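You operate a simulated robot arm through the tools that you are given. There is no shell and no other tool. Be economical: measure what you need, move in short steps, check, and stop when the job is done.

You are at the controls of a simulated robot arm. One attempt, no reset.

TASK
Fit the spring named on the lever stand into the clamp base and tighten the clamp lever.
Fine: cover off on to the rubber mat and pressed back on before the lever; the orange pin must come out.

Only the result counts: the job must be done as asked and must still hold three seconds after the hand-in. Knocking over, shifting, dropping, spilling or breaking anything else fails it. A push-on lid holds only when it is set on centred and level and pressed home; a screw cap is set on level and turned clockwise until tight.

THE ROBOT
A 5-joint arm with a two-finger parallel gripper, fixed in place. Base frame: the origin is at the foot of the arm, x ahead of it, y to its left, z up; the work surface is at about z = 0. Readings come in mm, degrees, newtons and seconds.
With the tool pointing down near the work surface it reaches from about 260 to 600 mm from the base axis. Its first joint turns from -66.0 to 66.0 degrees. The tool tilts only in the upright plane through the base axis and itself; it spins freely about its own axis. Payload 1.57 kg.
The tool frame sits at the grasp point between the pads (the TCP): z along the fingers, y along the line on which they close. The tips reach 30 mm beyond it. The gripper opens to 80 mm. The fingers are 17 mm wide and 12 mm thick; the gripper's body (40 by 82 mm) begins 80 mm behind the TCP.
Orientation is told as [roll, pitch, yaw] about the base's x, y, z axes, in that order, counted from this pose: with the fingers straight down and closing along the base's y, the tool's x points along the base's -x, its y along +y and its z along -z.

THE INTERFACE
- The arm moves only by the tool send_rows. Its argument "moves" is one flat list of numbers, 6 for each row, row after row: the shift along the tool's x, y, z in mm, then the turn, a rotation vector about the tool's x, y, z in degrees. In form: [tx, ty, tz, ax, ay, az, tx, ty, tz, ax, ay, az, ...]. A call has 1 to 12 rows; each row shifts and turns the commanded pose from where the row before left it, along the tool's axes as they then stand. "grip" is the closure, from 0 (fully open) to 1 (shut), set as the call begins (left out, the last holds). Rows are played at 5 a second. More than 50 mm and 8.6 degrees between two rows, or a gripper value outside its range, and nothing of the call is played. Where a pose cannot be reached the arm comes as near as it can. A force on the tool above 60 N (or 10 N above the force at the start of the call, whichever is more), or a blocked arm, ends the call early, and 0.2 s more pass. The fingers move at their own pace (about 153 mm/s each) and stop on an object; they squeeze with about 42 N. The grip force told is the motor's: it shows also when the fingers shut on nothing. Time passes only in rows, and 0.2 s behind the last, so rows that do not move let the fingers close. It gives the time, the measured TCP pose, the force on the tool (base axes), the opening and the grip force at its end, in the units of the frame above (readings bear some noise), with the torque about the TCP (base axes, N m) and any sound that the robot's microphone picked up, and new pictures: "views" is both (left out), scene, wrist or none.
- Cameras (640 x 400 px; columns grow to the right, rows downward): "scene" is fixed at [58.6, 422.8, 525]; the picture's right is [-0.43, -0.90, 0.00], its down [-0.51, 0.24, -0.82] and it looks along [0.74, -0.35, -0.57] (base axes); focal length 316 px, centre (320, 200). "wrist" rides on the gripper at [72, -7, -122] in the tool frame; the picture's right is [0.09, 1.00, 0.00], its down [-0.84, 0.08, -0.54] and it looks along [-0.54, 0.05, 0.84] (tool axes); focal length 238 px, centre (320, 200). There is no depth. A picture from a camera that has moved, and an enlarged one, comes with that camera's place and axes in the base frame and with its lens.
- inspect(camera, box): a new picture of the part [left, top, right, bottom] of that camera's present view, enlarged. It takes no simulated time.
- close_job(): hands the job in; it is judged then, once.

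Work in short steps. Places have to be worked out from the pictures, the camera data and where the tool is seen: move nearer, look again, correct. Check each grasp and each placing, and mend what went wrong. You have 120 turns and 200 pictures in all, those below and enlarged ones among them. Open the gripper and draw the arm clear of the work before you hand the job in, unless the task says otherwise; then end with one line.

The tools are called after "Request:" by a JSON object that holds its "name" and its "arguments". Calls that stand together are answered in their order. send_rows: Moves the arm, as the interface text tells. Its arguments: {"type":"object","properties":{"moves":{"type":"array"},"grip":{"type":"number"},"views":{"type":"string","enum":["both","scene","wrist","none"]}},"required":["moves"]} The other tools are called the same way: inspect (camera, box) takes an enlarged picture of a part of a camera's view; close_job () hands the job in.

At the start:

```text
time_s: 0.0
ee_pos: [280.9, 287.3, 357.8]
ee_rot: [-0.1, 0.1, 0.0]
ft_force: [0.5, 0.1, 0.9]
ft_torque: [0.0, 0.04, -0.04]
opening: 80.3
grasp_force: 0.1
```

scene: 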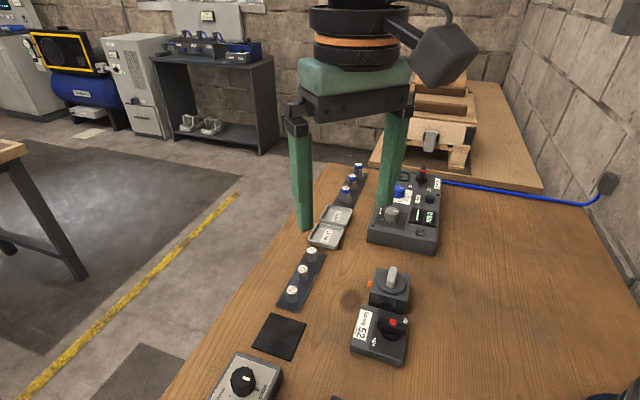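
wrist: 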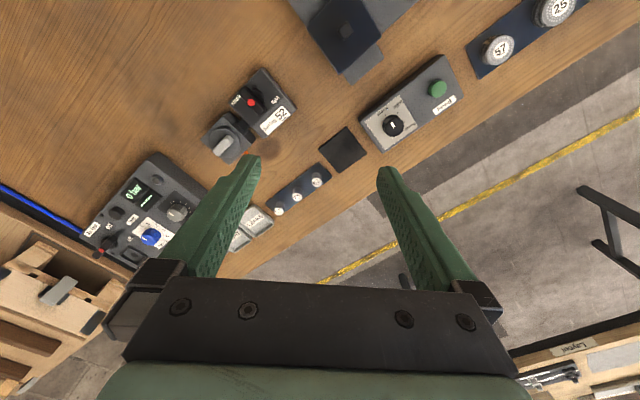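

The scene shows a lever stand labelled "52", a clamp base with a cover and orange pin, a rubber mat and a row of springs. I'll enlarge those regions.

Request:
{"name": "inspect", "arguments": {"camera": "scene", "box": [330, 250, 430, 370]}}

Request:
{"name": "inspect", "arguments": {"camera": "scene", "box": [260, 150, 380, 310]}}

Request:
{"name": "inspect", "arguments": {"camera": "wrist", "box": [180, 50, 380, 220]}}

Request:
{"name": "inspect", "arguments": {"camera": "wrist", "box": [280, 0, 640, 200]}}

```text
3.33 times, centred on (380, 310) of scene
camera zoom: at [58.6, 422.8, 525.0], right [-0.43, -0.9, 0.0], down [-0.51, 0.24, -0.82], along [0.74, -0.35, -0.57], focal length 1054 px, centre (120, -167)
```

zoom: 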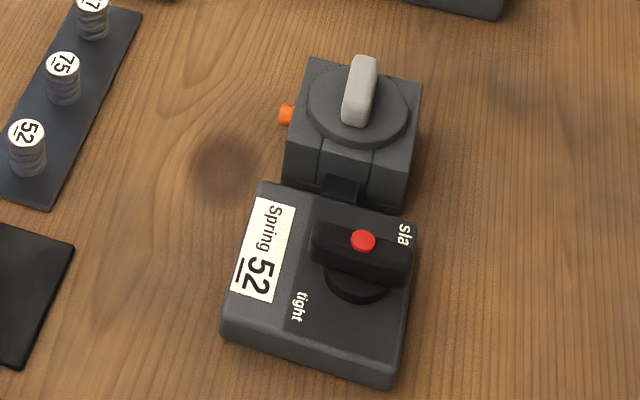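

```text
2.50 times, centred on (320, 230) of scene
camera zoom: at [58.6, 422.8, 525.0], right [-0.43, -0.9, 0.0], down [-0.51, 0.24, -0.82], along [0.74, -0.35, -0.57], focal length 790 px, centre (320, 125)
```

zoom: 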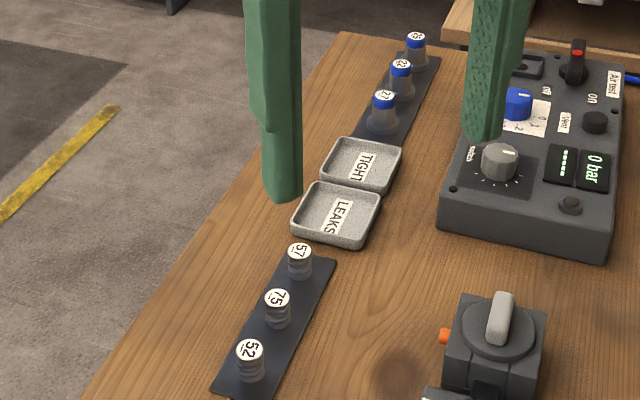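

```text
2.35 times, centred on (280, 135) of wrist
camera zoom: at [209.6, 281.3, 479.9], right [-0.09, 1.0, 0.0], down [0.84, 0.08, 0.54], along [0.54, 0.05, -0.84], focal length 561 px, centre (414, 353)
```

zoom: 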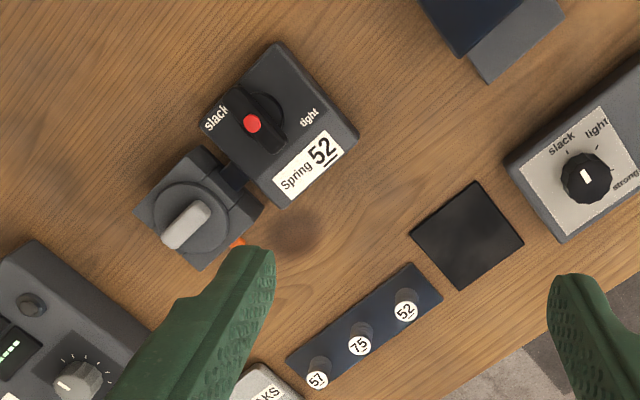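

```text
1.78 times, centred on (460, 100) of wrist
camera zoom: at [209.6, 281.3, 479.9], right [-0.09, 1.0, 0.0], down [0.84, 0.08, 0.54], along [0.54, 0.05, -0.84], focal length 424 px, centre (71, 378)
```

zoom: 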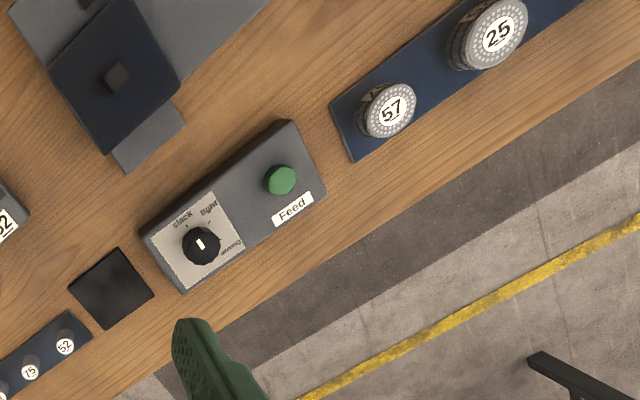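

Spring 52 is wanted: it stands nearest the mat in the tray, and I put it at roughly (451, 297). The clamp base with its cover and orange pin is at roughly (385, 108). I'll move above the clamp base for a closer look.

Request:
{"name": "send_rows", "arguments": {"moves": [-14, -30, 24, 0, 0, 0, -14, -30, 24, 0, 0, 0, -14, -30, 24, 0, 0, 0, -14, -30, 24, 0, 0, 0, -14, -30, 24, 0, 0, 0, -14, -30, 24, 0, 0, 0, 0, 0, 0, 0, 0, 0]}}

```text
time_s: 1.6
ee_pos: [364.8, 109.1, 212.7]
ee_rot: [0.0, -0.1, 0.1]
ft_force: [0.6, 0.2, 0.3]
ft_torque: [-0.01, -0.04, 0.02]
opening: 79.9
grasp_force: 0.2
camera wrist: at [294.4, 102.7, 334.8], right [-0.09, 1.0, 0.0], down [0.84, 0.08, 0.54], along [0.54, 0.05, -0.84], focal length 238 px, centre (320, 200)
```

scene: 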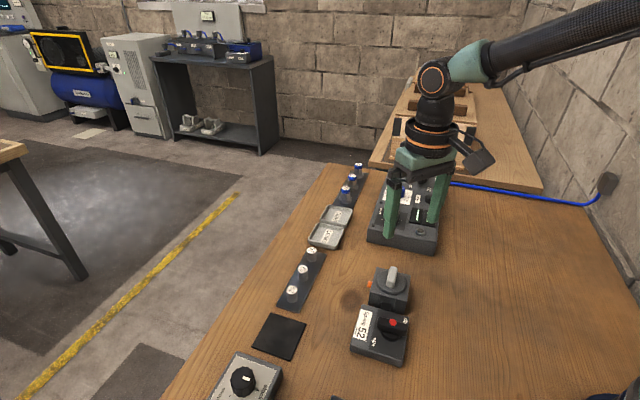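
wrist: 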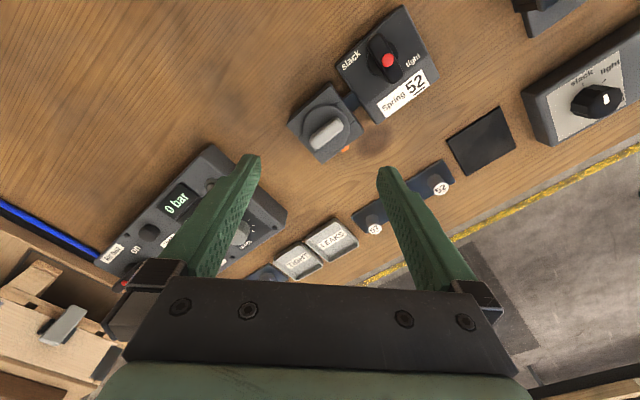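

Both cameras agree: the handle is at about (378, 117, 52), spring 52 at about (452, 297) and the mat at about (386, 346). I'll enlarge the clamp base and lever from here.

Request:
{"name": "inspect", "arguments": {"camera": "wrist", "box": [270, 60, 400, 180]}}

Request:
{"name": "inspect", "arguments": {"camera": "wrist", "box": [330, 0, 450, 130]}}

Request:
{"name": "inspect", "arguments": {"camera": "scene", "box": [360, 255, 420, 325]}}

```text
3.33 times, centred on (335, 120) of wrist
camera zoom: at [294.4, 102.7, 334.8], right [-0.09, 1.0, 0.0], down [0.84, 0.08, 0.54], along [0.54, 0.05, -0.84], focal length 794 px, centre (270, 467)
```

zoom: 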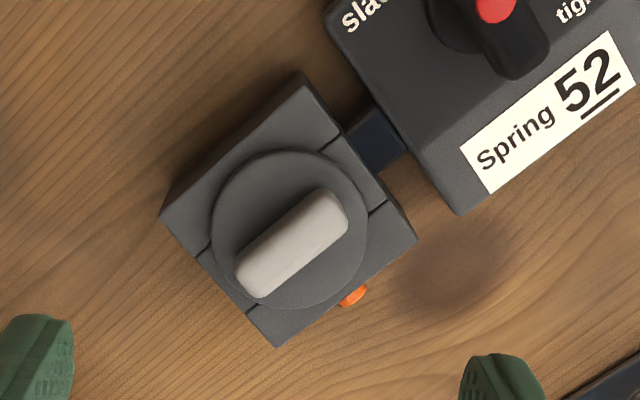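

```text
3.08 times, centred on (390, 65) of wrist
camera zoom: at [294.4, 102.7, 334.8], right [-0.09, 1.0, 0.0], down [0.84, 0.08, 0.54], along [0.54, 0.05, -0.84], focal length 733 px, centre (105, 615)
```

zoom: 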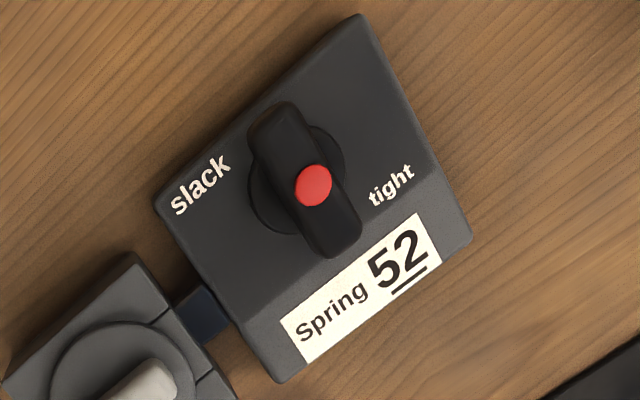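

```text
5.71 times, centred on (390, 290) of scene
camera zoom: at [58.6, 422.8, 525.0], right [-0.43, -0.9, 0.0], down [-0.51, 0.24, -0.82], along [0.74, -0.35, -0.57], focal length 1807 px, centre (-80, -314)
```

zoom: 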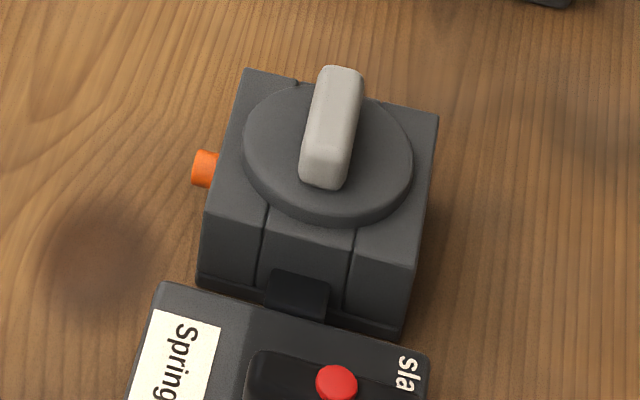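

The clamp base is a box about 66 mm square, turned 45° and centred near (378, 118). The pin comes out of its (+x, +y) face near (406, 147). I'll go above the pin with the jaw closing line turned to 135° for a closer look.

Request:
{"name": "send_rows", "arguments": {"moves": [-23, 21, 31, 0, 0, 0, -23, 21, 31, 0, 0, 0, 0, 0, 0, 0, 0, -7.5, 0, 0, 0, 0, 0, -7.5, 0, 0, 0, 0, 0, -7.5, 0, 0, 0, 0, 0, -7.5, 0, 0, 0, 0, 0, -7.5, 0, 0, 0, 0, 0, -7.5, 0, 0, 0, 0, 0, 0]}}

```text
time_s: 3.6
ee_pos: [410.7, 149.9, 153.4]
ee_rot: [0.0, 0.0, 45.1]
ft_force: [1.0, 0.4, 0.1]
ft_torque: [0.03, 0.01, 0.03]
opening: 79.9
grasp_force: 0.0
camera wrist: at [365.6, 94.8, 274.5], right [-0.77, 0.64, 0.0], down [0.54, 0.65, 0.54], along [0.35, 0.42, -0.84], focal length 238 px, centre (320, 200)
```

scene: 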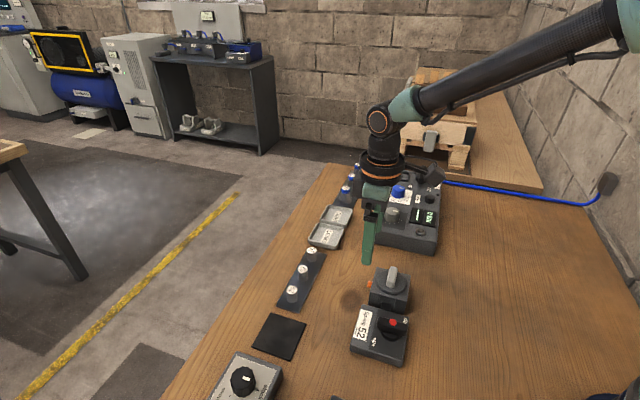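
wrist: 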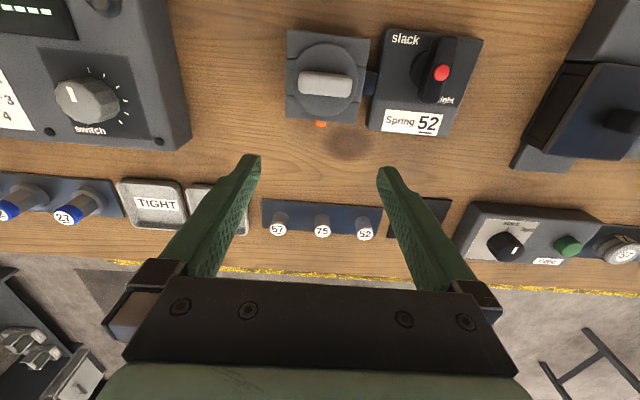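

Request:
{"name": "inspect", "arguments": {"camera": "wrist", "box": [270, 20, 390, 140]}}

Request:
{"name": "inspect", "arguments": {"camera": "wrist", "box": [250, 180, 470, 250]}}

```text
3.33 times, centred on (330, 80) of wrist
camera zoom: at [365.6, 94.8, 274.5], right [-0.77, 0.64, 0.0], down [0.54, 0.65, 0.54], along [0.35, 0.42, -0.84], focal length 794 px, centre (287, 600)
```

zoom: 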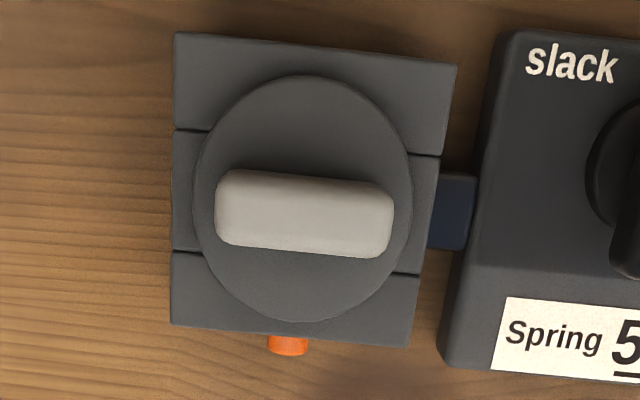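

```text
2.91 times, centred on (360, 215) of wrist
camera zoom: at [365.6, 94.8, 274.5], right [-0.77, 0.64, 0.0], down [0.54, 0.65, 0.54], along [0.35, 0.42, -0.84], focal length 693 px, centre (204, 156)
```

zoom: 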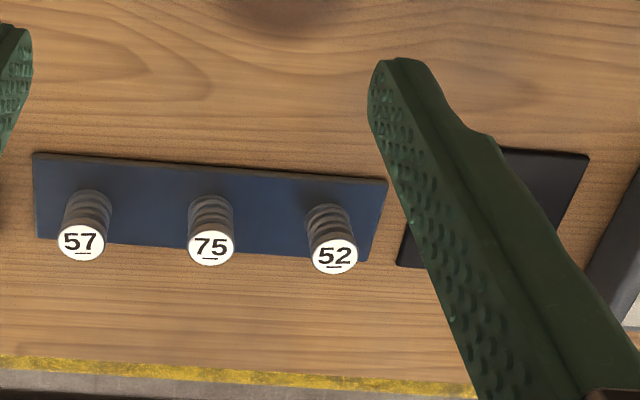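

The box is square to 135°, its top is at z ≈ 38, and the pin head sits on the face axis at z ≈ 15, sticking out about 9 mm. The TCP is already just outside that face, so I'll half-close the jaws to clear the lever stand and go partway down.

Request:
{"name": "send_rows", "arguments": {"moves": [0, 0, 30, 0, 0, 0, 0, 0, 30, 0, 0, 0, 0, 0, 23, 0, 0, 0, 0, 0, 0, 0, 0, 0], "grip": 0.5}}

Request:
{"name": "inspect", "arguments": {"camera": "wrist", "box": [240, 60, 400, 220]}}

Request:
{"name": "inspect", "arguments": {"camera": "scene", "box": [340, 235, 420, 315]}}

```text
time_s: 4.6
ee_pos: [411.0, 148.8, 68.1]
ee_rot: [0.0, 0.1, 45.1]
ft_force: [0.5, -0.3, 0.2]
ft_torque: [0.02, -0.01, -0.02]
opening: 40.1
grasp_force: 0.0
camera wrist: at [365.9, 95.1, 189.9], right [-0.77, 0.64, 0.0], down [0.54, 0.65, 0.54], along [0.35, 0.42, -0.84], focal length 238 px, centre (320, 200)
```

scene: 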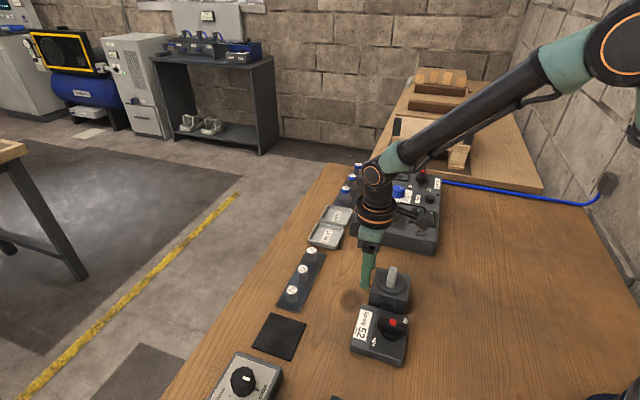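
wrist: 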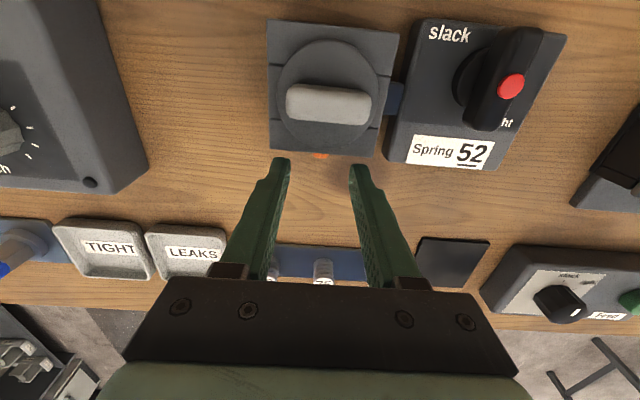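

```text
2.50 times, centred on (320, 140) of wrist
camera zoom: at [365.9, 95.1, 189.9], right [-0.77, 0.64, 0.0], down [0.54, 0.65, 0.54], along [0.35, 0.42, -0.84], focal length 596 px, centre (320, 350)
```

zoom: 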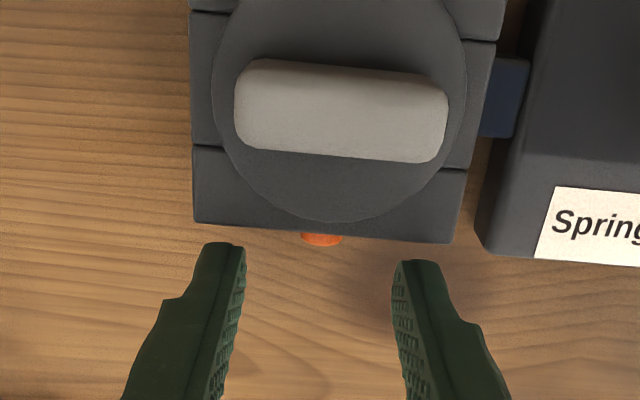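

```text
5.00 times, centred on (380, 275) of scene
camera zoom: at [58.6, 422.8, 525.0], right [-0.43, -0.9, 0.0], down [-0.51, 0.24, -0.82], along [0.74, -0.35, -0.57], focal length 1581 px, centre (20, -175)
```

zoom: 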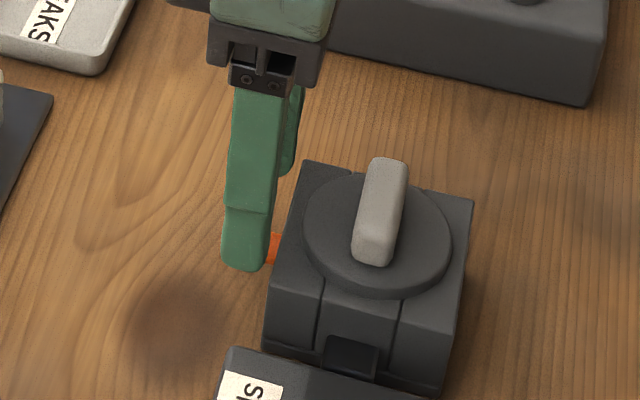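

The fingers straddle the pin and there are about 5 mm between them and the face. I'll go 2.5 mm closer and down to tips at z ≈ 6, then close on the pin.

Request:
{"name": "send_rows", "arguments": {"moves": [2.5, 0, 10, 0, 0, 0, 0, 0, 10, 0, 0, 0, 0, 0, 11, 0, 0, 0, 0, 0, 0, 0, 0, 0]}}

Request:
{"name": "inspect", "arguments": {"camera": "wrist", "box": [240, 60, 400, 220]}}

Request:
{"name": "inspect", "arguments": {"camera": "scene", "box": [340, 235, 420, 315]}}

```text
time_s: 5.6
ee_pos: [408.3, 148.1, 37.6]
ee_rot: [0.0, 0.1, 45.0]
ft_force: [-1.1, 1.2, -1.3]
ft_torque: [0.02, -0.04, -0.01]
opening: 40.0
grasp_force: 0.0
camera wrist: at [363.2, 93.5, 159.5], right [-0.77, 0.64, 0.0], down [0.54, 0.65, 0.54], along [0.35, 0.42, -0.84], focal length 238 px, centre (320, 200)
```

scene: 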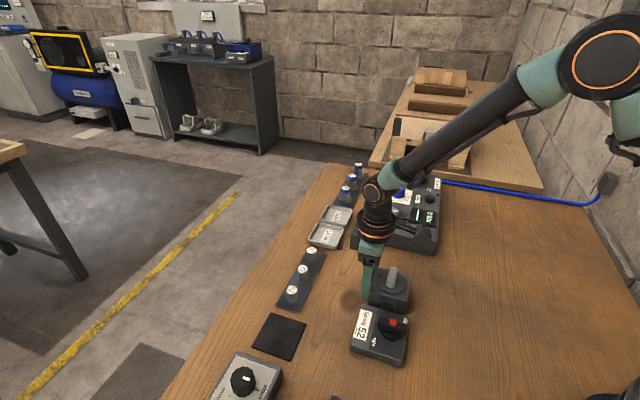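
wrist: 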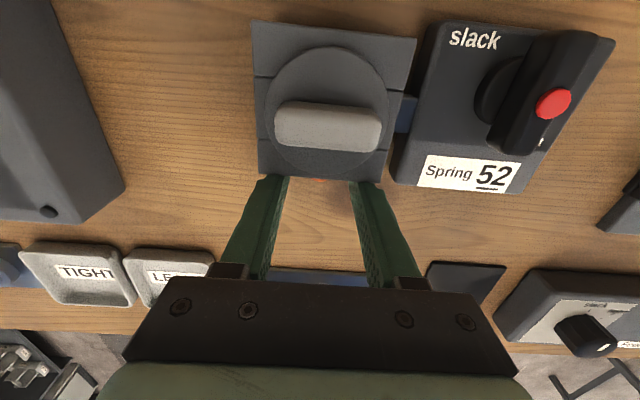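

```text
2.50 times, centred on (320, 140) of wrist
camera zoom: at [363.2, 93.5, 159.5], right [-0.77, 0.64, 0.0], down [0.54, 0.65, 0.54], along [0.35, 0.42, -0.84], focal length 596 px, centre (320, 350)
```

zoom: 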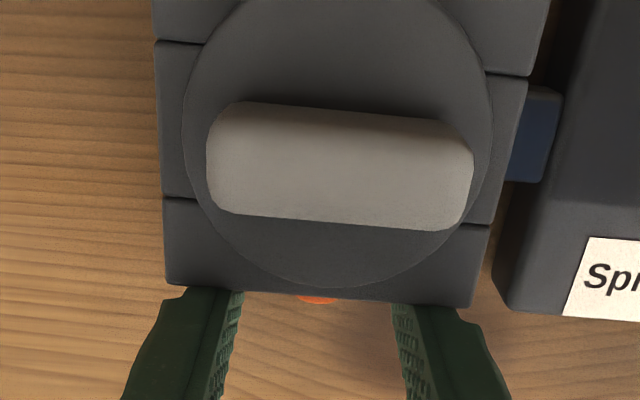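

```text
5.00 times, centred on (380, 275) of scene
camera zoom: at [58.6, 422.8, 525.0], right [-0.43, -0.9, 0.0], down [-0.51, 0.24, -0.82], along [0.74, -0.35, -0.57], focal length 1581 px, centre (20, -175)
```

zoom: 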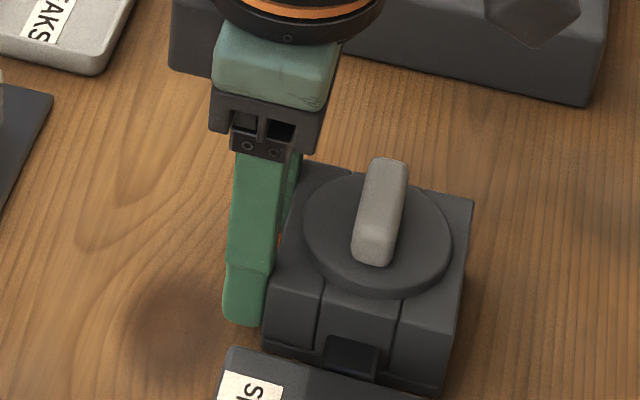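

The jaws are centred on the pin with no real contact force, so I'll close on it.

Request:
{"name": "send_rows", "arguments": {"moves": [0, 0, 0, 0, 0, 0, 0, 0, 0, 0, 0, 0, 0, 0, 0, 0, 0, 0], "grip": 1, "views": "none"}}

```text
time_s: 6.4
ee_pos: [409.0, 148.0, 36.7]
ee_rot: [0.0, -0.1, 45.1]
ft_force: [11.2, -11.6, -8.0]
ft_torque: [-0.21, -0.15, 0.08]
opening: 10.8
grasp_force: 28.5
```

The pin is gripped at 10.8 mm. There's a small sideways load, so I'll ease about 0.7 mm in −y and pull straight out.

Request:
{"name": "send_rows", "arguments": {"moves": [0, -0.7, 0, 0, 0, 0, -3, 0, 0, 0, 0, 0, -4, 0, 0, 0, 0, 0, -5, 0, 0, 0, 0, 0, -6, 0, 0, 0, 0, 0]}}

```text
time_s: 7.6
ee_pos: [418.7, 157.7, 37.2]
ee_rot: [0.3, 0.6, 45.0]
ft_force: [-15.6, -20.8, 10.5]
ft_torque: [-0.49, 0.33, 0.0]
opening: 11.4
grasp_force: 29.0
camera wrist: at [375.4, 103.8, 158.9], right [-0.77, 0.64, 0.01], down [0.54, 0.65, 0.53], along [0.34, 0.41, -0.85], focal length 238 px, centre (320, 200)
```

scene: 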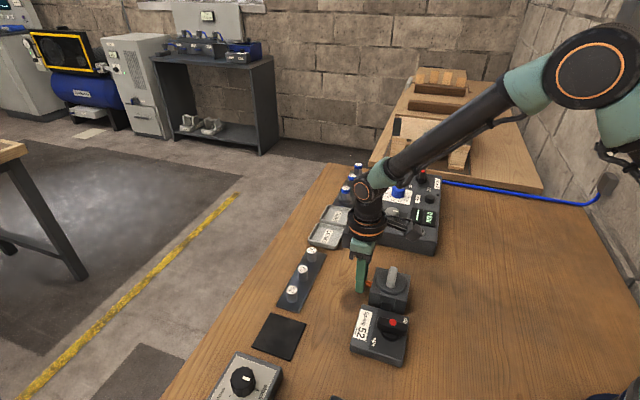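
wrist: 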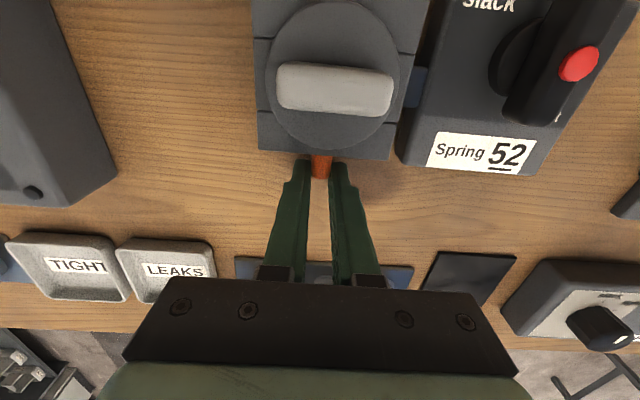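

Request:
{"name": "inspect", "arguments": {"camera": "wrist", "box": [270, 110, 370, 220]}}

Request:
{"name": "inspect", "arguments": {"camera": "scene", "box": [340, 235, 420, 315]}}

```text
3.64 times, centred on (320, 165) of wrist
camera zoom: at [375.4, 103.8, 158.9], right [-0.77, 0.64, 0.01], down [0.54, 0.65, 0.53], along [0.34, 0.41, -0.85], focal length 867 px, centre (320, 327)
```

zoom: 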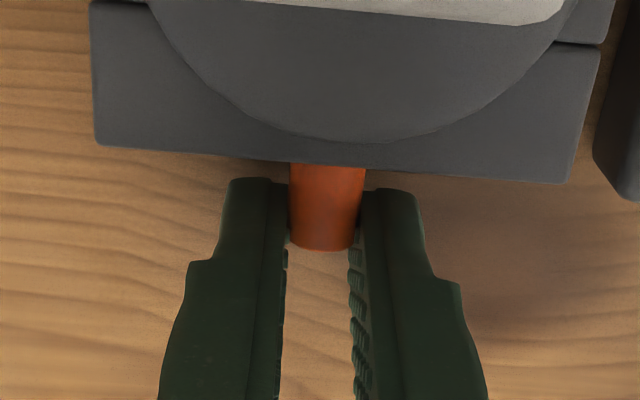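

```text
5.00 times, centred on (380, 275) of scene
camera zoom: at [58.6, 422.8, 525.0], right [-0.43, -0.9, 0.0], down [-0.51, 0.24, -0.82], along [0.74, -0.35, -0.57], focal length 1581 px, centre (20, -175)
```

zoom: 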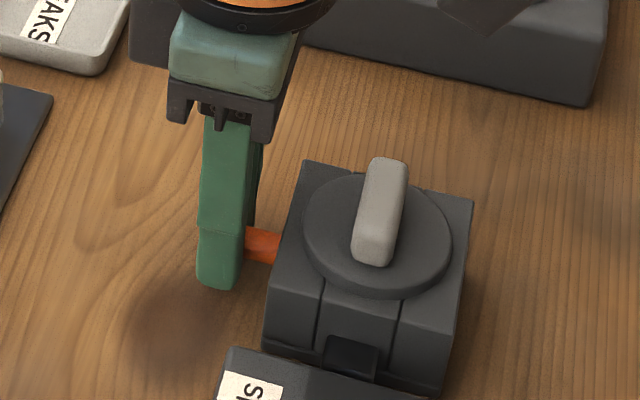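

The pin is sliding out and the base hasn't moved, so I'll keep pulling.

Request:
{"name": "send_rows", "arguments": {"moves": [-3, 0, 0, 0, 0, 0, -3, 0, 0, 0, 0, 0, -3, 0, 0, 0, 0, 0]}}

Request:
{"name": "inspect", "arguments": {"camera": "wrist", "box": [270, 110, 370, 220]}}

```text
time_s: 8.4
ee_pos: [429.3, 168.2, 39.7]
ee_rot: [-0.1, -0.4, 45.2]
ft_force: [0.2, 1.0, 0.7]
ft_torque: [0.0, -0.01, -0.01]
opening: 0.1
grasp_force: 21.2
camera wrist: at [384.0, 112.8, 161.3], right [-0.77, 0.64, 0.0], down [0.53, 0.65, 0.55], along [0.35, 0.42, -0.84], focal length 238 px, centre (320, 200)
```

scene: 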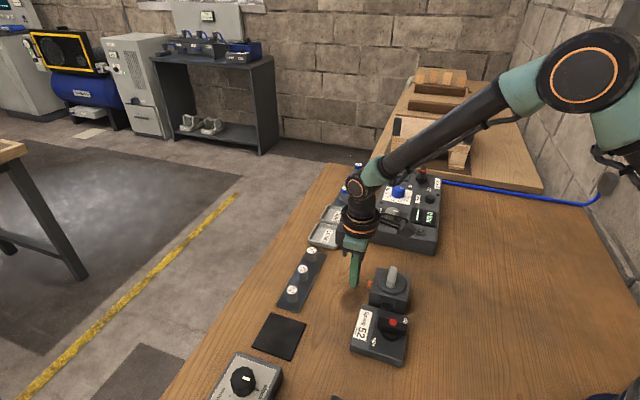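
wrist: 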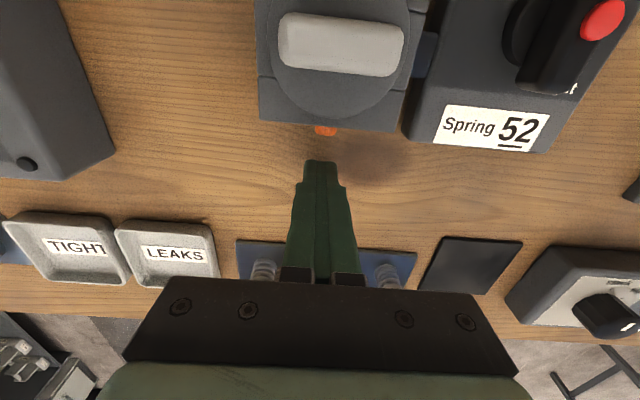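

```text
3.64 times, centred on (320, 165) of wrist
camera zoom: at [384.0, 112.8, 161.3], right [-0.77, 0.64, 0.0], down [0.53, 0.65, 0.55], along [0.35, 0.42, -0.84], focal length 867 px, centre (320, 327)
```

zoom: 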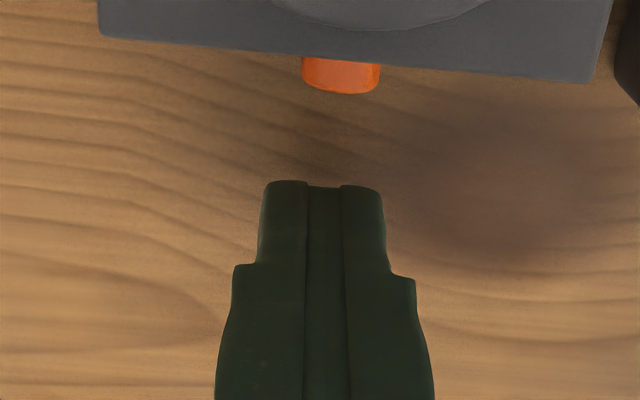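

The pin sprang back when the jaws slipped off it, so it seems to be spring-loaded. I'll look at its shape more closely.

Request:
{"name": "inspect", "arguments": {"camera": "scene", "box": [350, 260, 400, 310]}}

Request:
{"name": "inspect", "arguments": {"camera": "wrist", "box": [300, 100, 350, 150]}}

```text
8.00 times, centred on (375, 285) of scene
camera zoom: at [58.6, 422.8, 525.0], right [-0.43, -0.9, 0.0], down [-0.51, 0.24, -0.82], along [0.74, -0.35, -0.57], focal length 2530 px, centre (-120, -480)
```

zoom: 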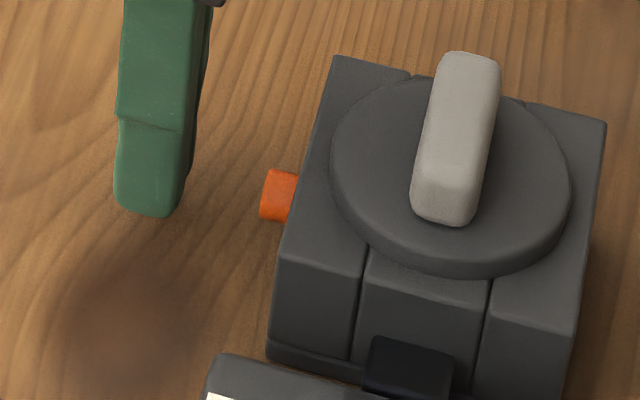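

```text
8.00 times, centred on (325, 125) of wrist
camera zoom: at [384.0, 112.8, 161.3], right [-0.77, 0.64, 0.0], down [0.53, 0.65, 0.55], along [0.35, 0.42, -0.84], focal length 1907 px, centre (280, 800)
```

zoom: 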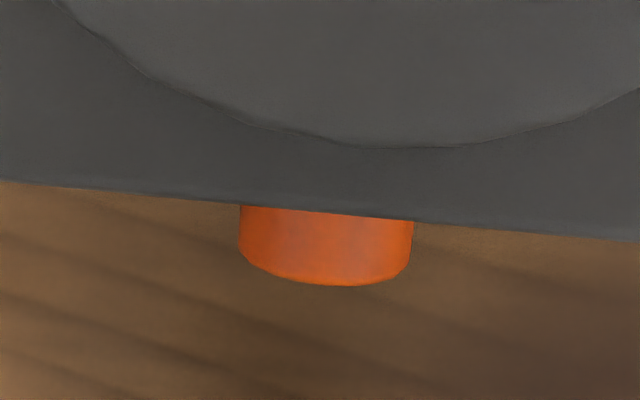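

The pin head is about 11–13 mm across with its axis at z ≈ 14, so I gripped it only with the lower ends of the pads. I'll regrip about 5 mm lower with more pad on the pin.

Request:
{"name": "send_rows", "arguments": {"moves": [0, 0, 0, 0, 0, 0, 0, 0, 5.3, 0, 0, 0, 9, 0, 0, 0, 0, 0, 9, 0, 0, 0, 0, 0, 9, 0, 0, 0, 0, 0, 0, 0, 0, 0, 0, 0], "grip": 0.6}}

Request:
{"name": "inspect", "arguments": {"camera": "wrist", "box": [270, 110, 370, 220]}}

```text
time_s: 9.8
ee_pos: [409.1, 146.9, 34.3]
ee_rot: [0.0, 0.0, 45.0]
ft_force: [0.0, -0.4, 0.1]
ft_torque: [-0.01, 0.0, -0.02]
opening: 31.8
grasp_force: 0.0
camera wrist: at [364.8, 92.5, 155.4], right [-0.77, 0.64, 0.0], down [0.54, 0.65, 0.54], along [0.35, 0.42, -0.84], focal length 238 px, centre (320, 200)
```

scene: 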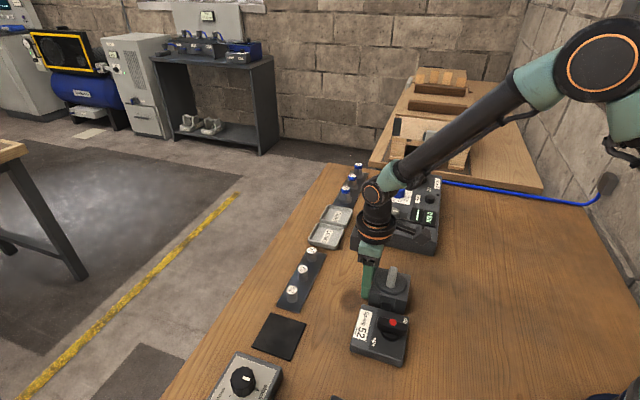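
wrist: 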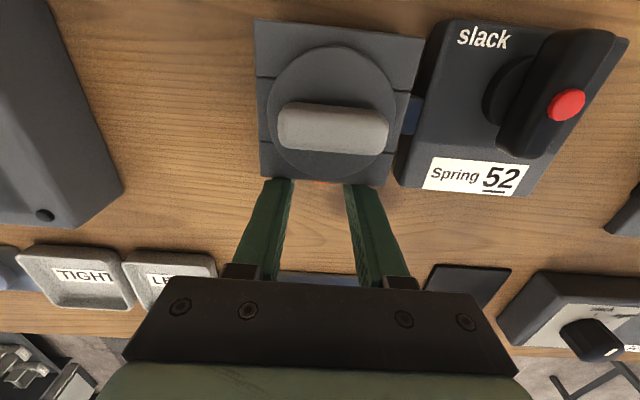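

```text
3.64 times, centred on (320, 165) of wrist
camera zoom: at [364.8, 92.5, 155.4], right [-0.77, 0.64, 0.0], down [0.54, 0.65, 0.54], along [0.35, 0.42, -0.84], focal length 867 px, centre (320, 327)
```

zoom: 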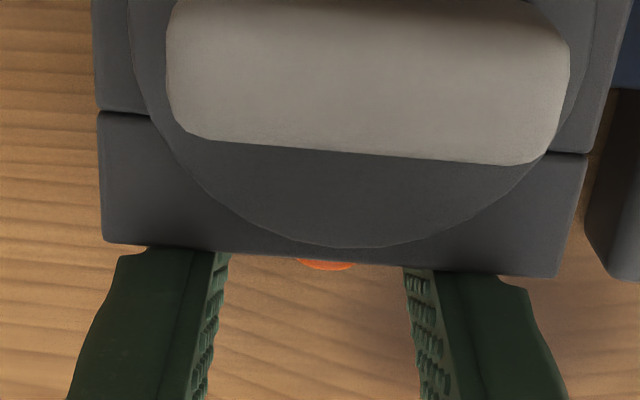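

The jaws are around the pin with no contact force. I'll close on it again.

Request:
{"name": "send_rows", "arguments": {"moves": [0, 0, 0, 0, 0, 0, 0, 0, 0, 0, 0, 0, 0, 0, 0, 0, 0, 0], "grip": 1, "views": "none"}}

```text
time_s: 10.6
ee_pos: [409.1, 148.5, 33.8]
ee_rot: [-0.1, 0.1, 45.2]
ft_force: [-12.0, 12.8, 6.3]
ft_torque: [0.16, 0.15, -0.07]
opening: 10.9
grasp_force: 29.1
```

The sideways load has flipped sign, so I'll centre by +0.35 mm and pull in small steps, watching the force.

Request:
{"name": "send_rows", "arguments": {"moves": [0, 0.35, 0, 0, 0, 0, -2.5, 0, 0, 0, 0, 0, -2.5, 0, 0, 0, 0, 0, 0, 0, 0, 0, 0, 0], "views": "none"}}

Request:
{"name": "send_rows", "arguments": {"moves": [-2.5, 0, 0, 0, 0, 0, -2.5, 0, 0, 0, 0, 0, 0, 0, 0, 0, 0, 0], "views": "none"}}

Request:
{"name": "send_rows", "arguments": {"moves": [-2.5, 0, 0, 0, 0, 0, -2.5, 0, 0, 0, 0, 0, 0, 0, 0, 0, 0, 0], "views": "none"}}

```text
time_s: 11.6
ee_pos: [413.7, 152.2, 33.9]
ee_rot: [0.1, -0.1, 45.1]
ft_force: [-15.2, 13.2, 27.9]
ft_torque: [0.21, 0.28, -0.07]
opening: 11.2
grasp_force: 29.2
```

```text
time_s: 12.4
ee_pos: [415.8, 155.2, 31.9]
ee_rot: [0.1, 0.1, 45.2]
ft_force: [-18.2, 17.1, 15.7]
ft_torque: [0.51, -0.04, -0.11]
opening: 11.2
grasp_force: 28.9
```

```text
time_s: 13.2
ee_pos: [418.0, 155.8, 32.4]
ee_rot: [0.2, 0.4, 44.9]
ft_force: [-18.6, -5.0, 10.9]
ft_torque: [-0.16, 0.26, -0.03]
opening: 11.0
grasp_force: 28.2
```

Request:
{"name": "send_rows", "arguments": {"moves": [0, 0.3, -0.5, 0, 0, 0, -2, 0, 0, 0, 0, 0, 0, 0, 0, 0, 0, 0]}}

Request:
{"name": "inspect", "arguments": {"camera": "wrist", "box": [270, 110, 370, 220]}}

Request:
{"name": "inspect", "arguments": {"camera": "scene", "box": [350, 260, 400, 310]}}

```text
time_s: 14.0
ee_pos: [417.5, 157.3, 32.5]
ee_rot: [0.3, 0.6, 44.9]
ft_force: [-10.7, -27.7, -3.8]
ft_torque: [-0.59, 0.06, 0.14]
opening: 10.7
grasp_force: 28.5
camera wrist: at [374.4, 103.2, 154.4], right [-0.77, 0.64, 0.01], down [0.54, 0.65, 0.53], along [0.34, 0.41, -0.85], focal length 238 px, centre (320, 200)
```

scene: 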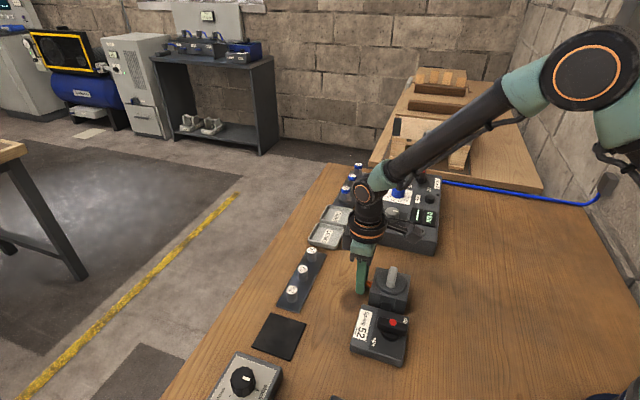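
wrist: 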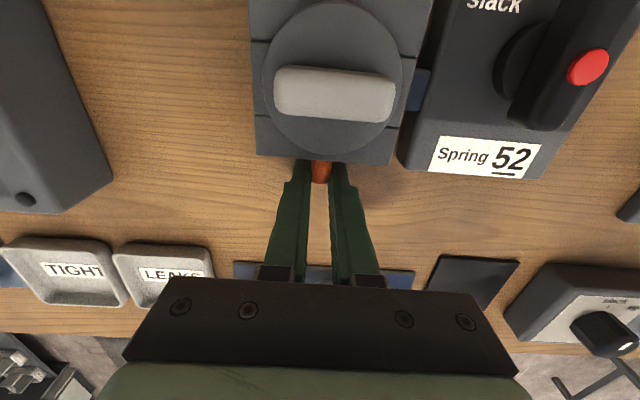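

```text
3.64 times, centred on (320, 165) of wrist
camera zoom: at [374.4, 103.2, 154.4], right [-0.77, 0.64, 0.01], down [0.54, 0.65, 0.53], along [0.34, 0.41, -0.85], focal length 867 px, centre (320, 327)
```

zoom: 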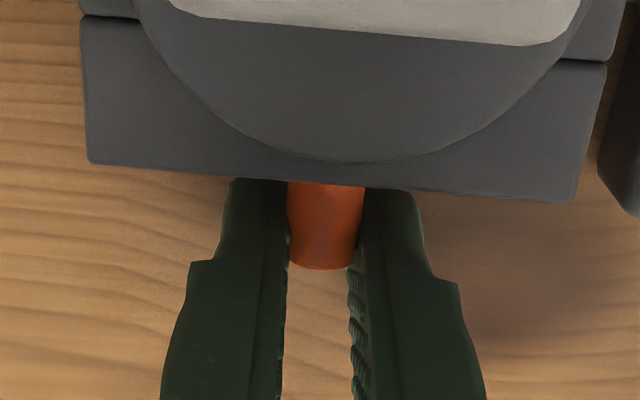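

```text
8.00 times, centred on (375, 285) of scene
camera zoom: at [58.7, 422.8, 525.0], right [-0.43, -0.9, 0.0], down [-0.51, 0.24, -0.82], along [0.74, -0.35, -0.57], focal length 2530 px, centre (-120, -480)
```

zoom: 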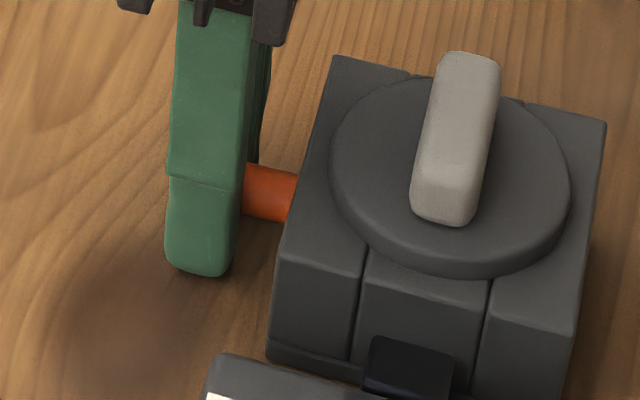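

The pin has come about 14 mm and seems to be at a stop or detent with about 27 N on it. I'll pull harder in 1.5 mm steps and read the force each time.

Request:
{"name": "send_rows", "arguments": {"moves": [-1.5, 0, 0, 0, 0, 0, 0, 0, 0, 0, 0, 0], "views": "none"}}

Request:
{"name": "send_rows", "arguments": {"moves": [-1.5, 0, 0, 0, 0, 0, 0, 0, 0, 0, 0, 0], "views": "none"}}

```text
time_s: 14.6
ee_pos: [420.4, 159.2, 32.8]
ee_rot: [0.2, 0.3, 44.9]
ft_force: [-8.2, -31.1, -1.8]
ft_torque: [-0.46, 0.13, 0.05]
opening: 11.0
grasp_force: 28.8
```

```text
time_s: 15.2
ee_pos: [421.5, 160.6, 32.8]
ee_rot: [0.2, 0.4, 45.1]
ft_force: [-10.9, -29.3, -0.3]
ft_torque: [-0.42, 0.15, 0.01]
opening: 11.1
grasp_force: 28.8
```

Request:
{"name": "inspect", "arguments": {"camera": "wrist", "box": [270, 110, 370, 220]}}

Request:
{"name": "inspect", "arguments": {"camera": "scene", "box": [350, 260, 400, 310]}}

```text
3.64 times, centred on (320, 165) of wrist
camera zoom: at [377.4, 106.1, 154.5], right [-0.77, 0.64, 0.0], down [0.54, 0.65, 0.54], along [0.34, 0.41, -0.84], focal length 867 px, centre (320, 327)
```

zoom: 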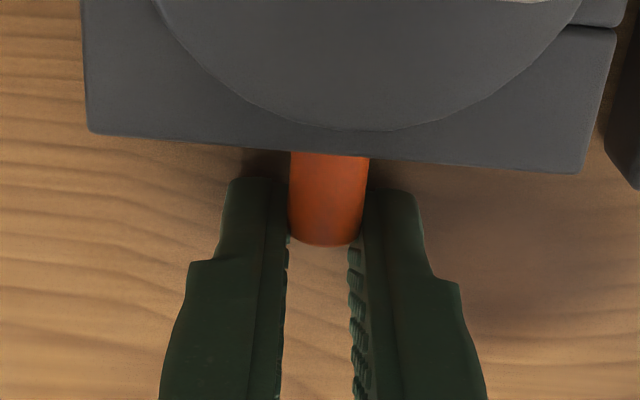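

```text
8.00 times, centred on (375, 285) of scene
camera zoom: at [58.6, 422.8, 525.0], right [-0.43, -0.9, 0.0], down [-0.51, 0.24, -0.82], along [0.74, -0.35, -0.57], focal length 2530 px, centre (-120, -480)
```

zoom: 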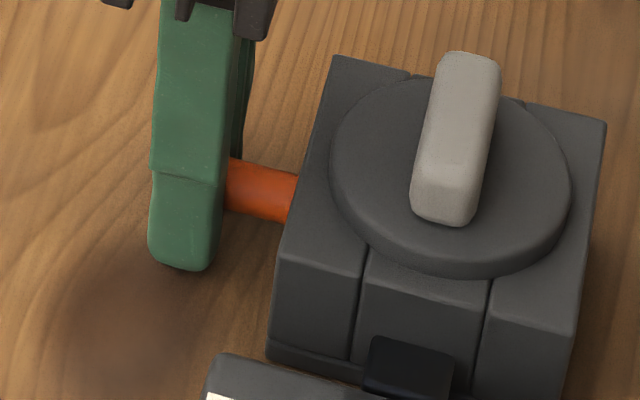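

The pin is still creeping out, but the pads are slipping along it. I'll open slowly to see whether it stays out, so I can regrip deeper.

Request:
{"name": "send_rows", "arguments": {"moves": [1, 0, 0, 0, 0, 0, 0, 0, 0, 0, 0, 0], "grip": 0.75, "views": "wrist"}}

Request:
{"name": "inspect", "arguments": {"camera": "scene", "box": [350, 260, 400, 310]}}

```text
time_s: 15.8
ee_pos: [422.3, 160.8, 34.5]
ee_rot: [-0.2, -0.2, 45.1]
ft_force: [-1.2, -0.4, 0.9]
ft_torque: [0.06, 0.03, -0.02]
opening: 19.9
grasp_force: 0.1
camera wrist: at [377.7, 106.9, 155.2], right [-0.77, 0.64, 0.0], down [0.53, 0.65, 0.54], along [0.35, 0.42, -0.84], focal length 238 px, centre (320, 200)
```

wrist: 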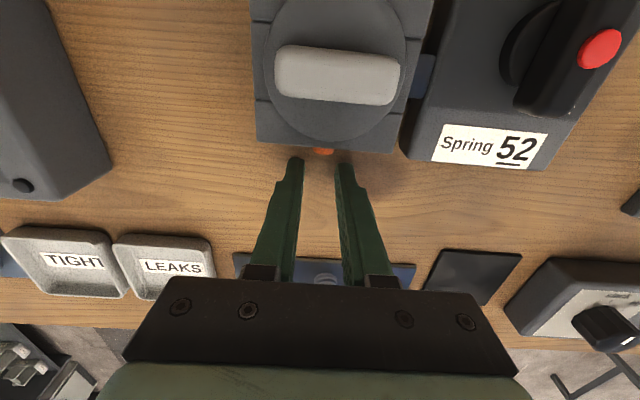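

```text
8.00 times, centred on (375, 285) of scene
camera zoom: at [58.6, 422.8, 525.0], right [-0.43, -0.9, 0.0], down [-0.51, 0.24, -0.82], along [0.74, -0.35, -0.57], focal length 2530 px, centre (-120, -480)
```

zoom: 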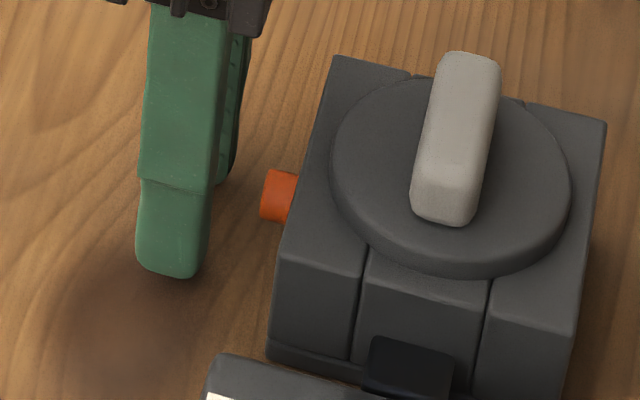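

The pin springs back every time, and on each pull its end reached the same hard stop, about 15 mm of travel. That looks like a release plunger, so the cover may now be free. I'll rise, go over the cover handle, turn the jaws across it and test it gently.

Request:
{"name": "send_rows", "arguments": {"moves": [0, 0, -45, 0, 0, 0, 0, 0, -35, 0, 0, 0, 30.5, 0, 0, 0, 0, 0, 30.6, 0.3, 0, 0, 0, 0, 0, 0, 0, 0, 0, 8.5, 0, 0, 0, 0, 0, 8.5, 0, 0, 0, 0, 0, 8.5, 0, 0, 0, 0, 0, 8.5, 0, 0, 0, 0, 0, 8.5, 0, 0, 0, 0, 0, 8.5, 0, 0, 0, 0, 0, 8.5, 0, 0, 0, 0, 0, 8.5], "grip": 0.4, "views": "none"}}

Request:
{"name": "send_rows", "arguments": {"moves": [0, 0, 0, 0, 0, 8, 0, 0, 0, 0, 0, 7, 0, 0, 0, 0, 0, 7, 0, 0, 15, 0, 0, 0, 0, 0, 0, 0, 0, 0]}}

Request:
{"name": "inspect", "arguments": {"camera": "wrist", "box": [220, 40, 420, 220]}}

Request:
{"name": "inspect", "arguments": {"camera": "scene", "box": [340, 225, 430, 315]}}

```text
time_s: 18.4
ee_pos: [379.7, 117.6, 112.6]
ee_rot: [0.0, 0.0, -23.1]
ft_force: [0.5, 0.0, -0.1]
ft_torque: [0.0, -0.01, 0.0]
opening: 47.8
grasp_force: 0.0
```

```text
time_s: 19.6
ee_pos: [378.6, 117.0, 98.5]
ee_rot: [0.0, 0.0, -45.0]
ft_force: [-0.3, -0.2, -0.3]
ft_torque: [0.01, 0.0, 0.02]
opening: 48.2
grasp_force: 0.1
camera wrist: at [323.8, 164.1, 219.3], right [0.64, 0.77, 0.0], down [0.65, -0.54, 0.54], along [0.42, -0.35, -0.84], focal length 238 px, centre (320, 200)
```

scene: 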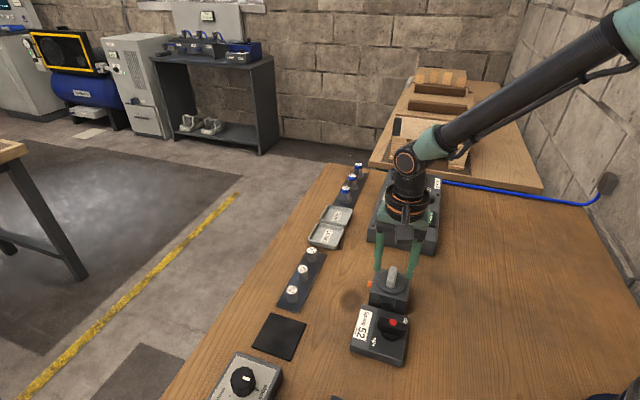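
wrist: 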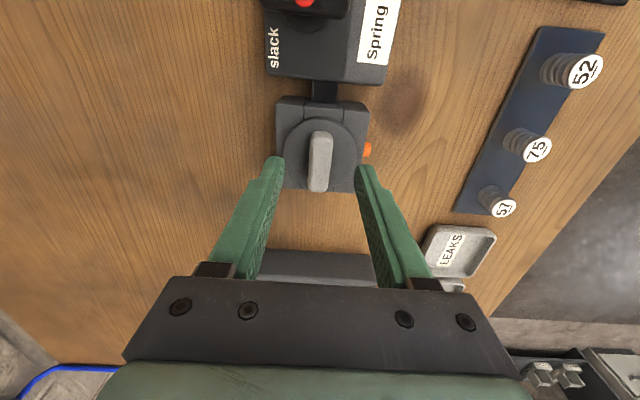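

```text
2.22 times, centred on (320, 130) of wrist
camera zoom: at [323.8, 164.1, 219.3], right [0.64, 0.77, 0.0], down [0.65, -0.54, 0.54], along [0.42, -0.35, -0.84], focal length 530 px, centre (320, 356)
```

zoom: 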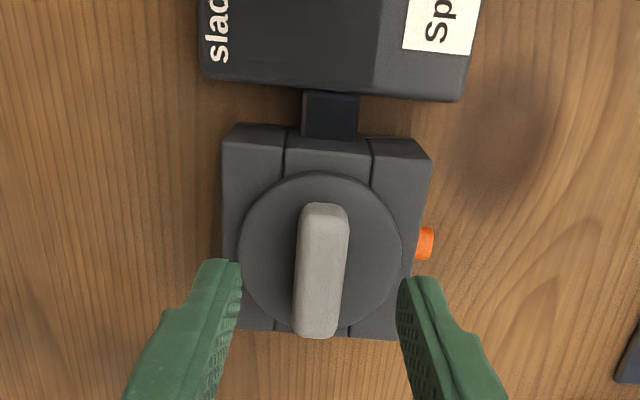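

```text
4.44 times, centred on (385, 270) of scene
camera zoom: at [58.6, 422.8, 525.0], right [-0.43, -0.9, 0.0], down [-0.51, 0.24, -0.82], along [0.74, -0.35, -0.57], focal length 1405 px, centre (31, -111)
```

zoom: 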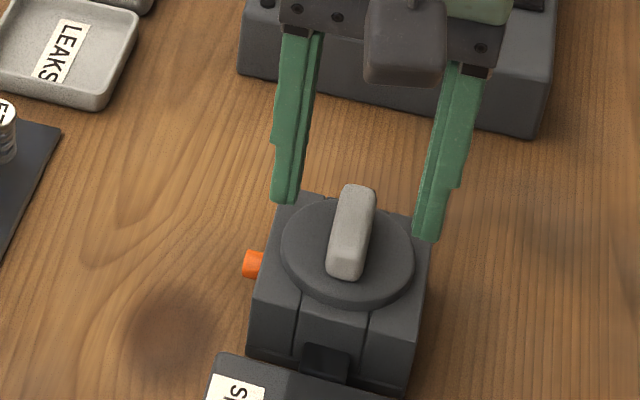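

The handle centre from this view is (380, 117), matching the TCP. I'll go down to tips at about z = 47 and close on the handle.

Request:
{"name": "send_rows", "arguments": {"moves": [0, 0, 12, 0, 0, 0, 0, 0, 9, 0, 0, 0, 0, 0, 0, 0, 0, 0]}}

Request:
{"name": "inspect", "arguments": {"camera": "scene", "box": [340, 225, 430, 315]}}

```text
time_s: 20.4
ee_pos: [379.5, 118.1, 77.1]
ee_rot: [0.0, 0.0, -45.0]
ft_force: [0.2, -0.4, -0.2]
ft_torque: [-0.02, 0.0, 0.01]
opening: 47.9
grasp_force: 0.0
camera wrist: at [324.4, 164.5, 199.7], right [0.64, 0.77, 0.0], down [0.65, -0.54, 0.54], along [0.42, -0.35, -0.84], focal length 238 px, centre (320, 200)
```

scene: 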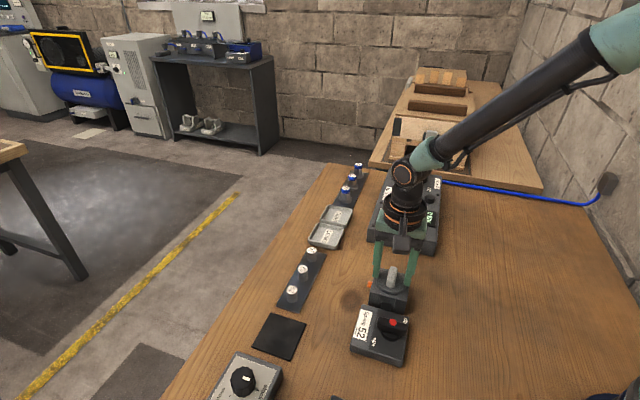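
wrist: 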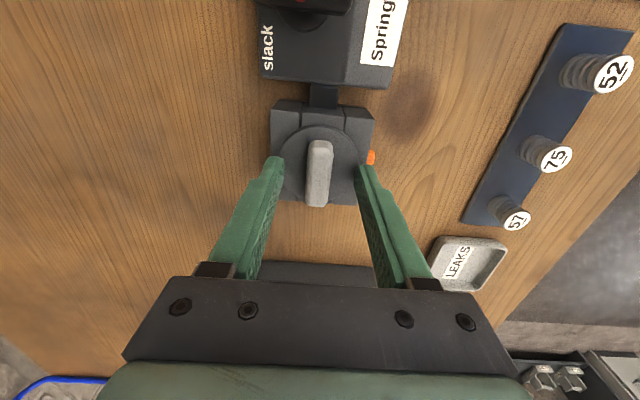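

```text
4.44 times, centred on (385, 270) of scene
camera zoom: at [58.6, 422.8, 525.0], right [-0.43, -0.9, 0.0], down [-0.51, 0.24, -0.82], along [0.74, -0.35, -0.57], focal length 1405 px, centre (31, -111)
```

zoom: 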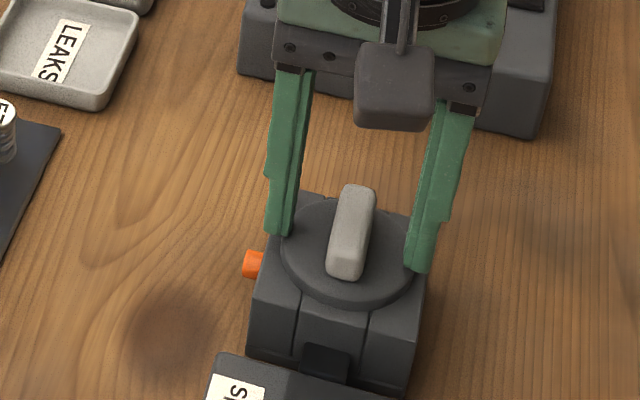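

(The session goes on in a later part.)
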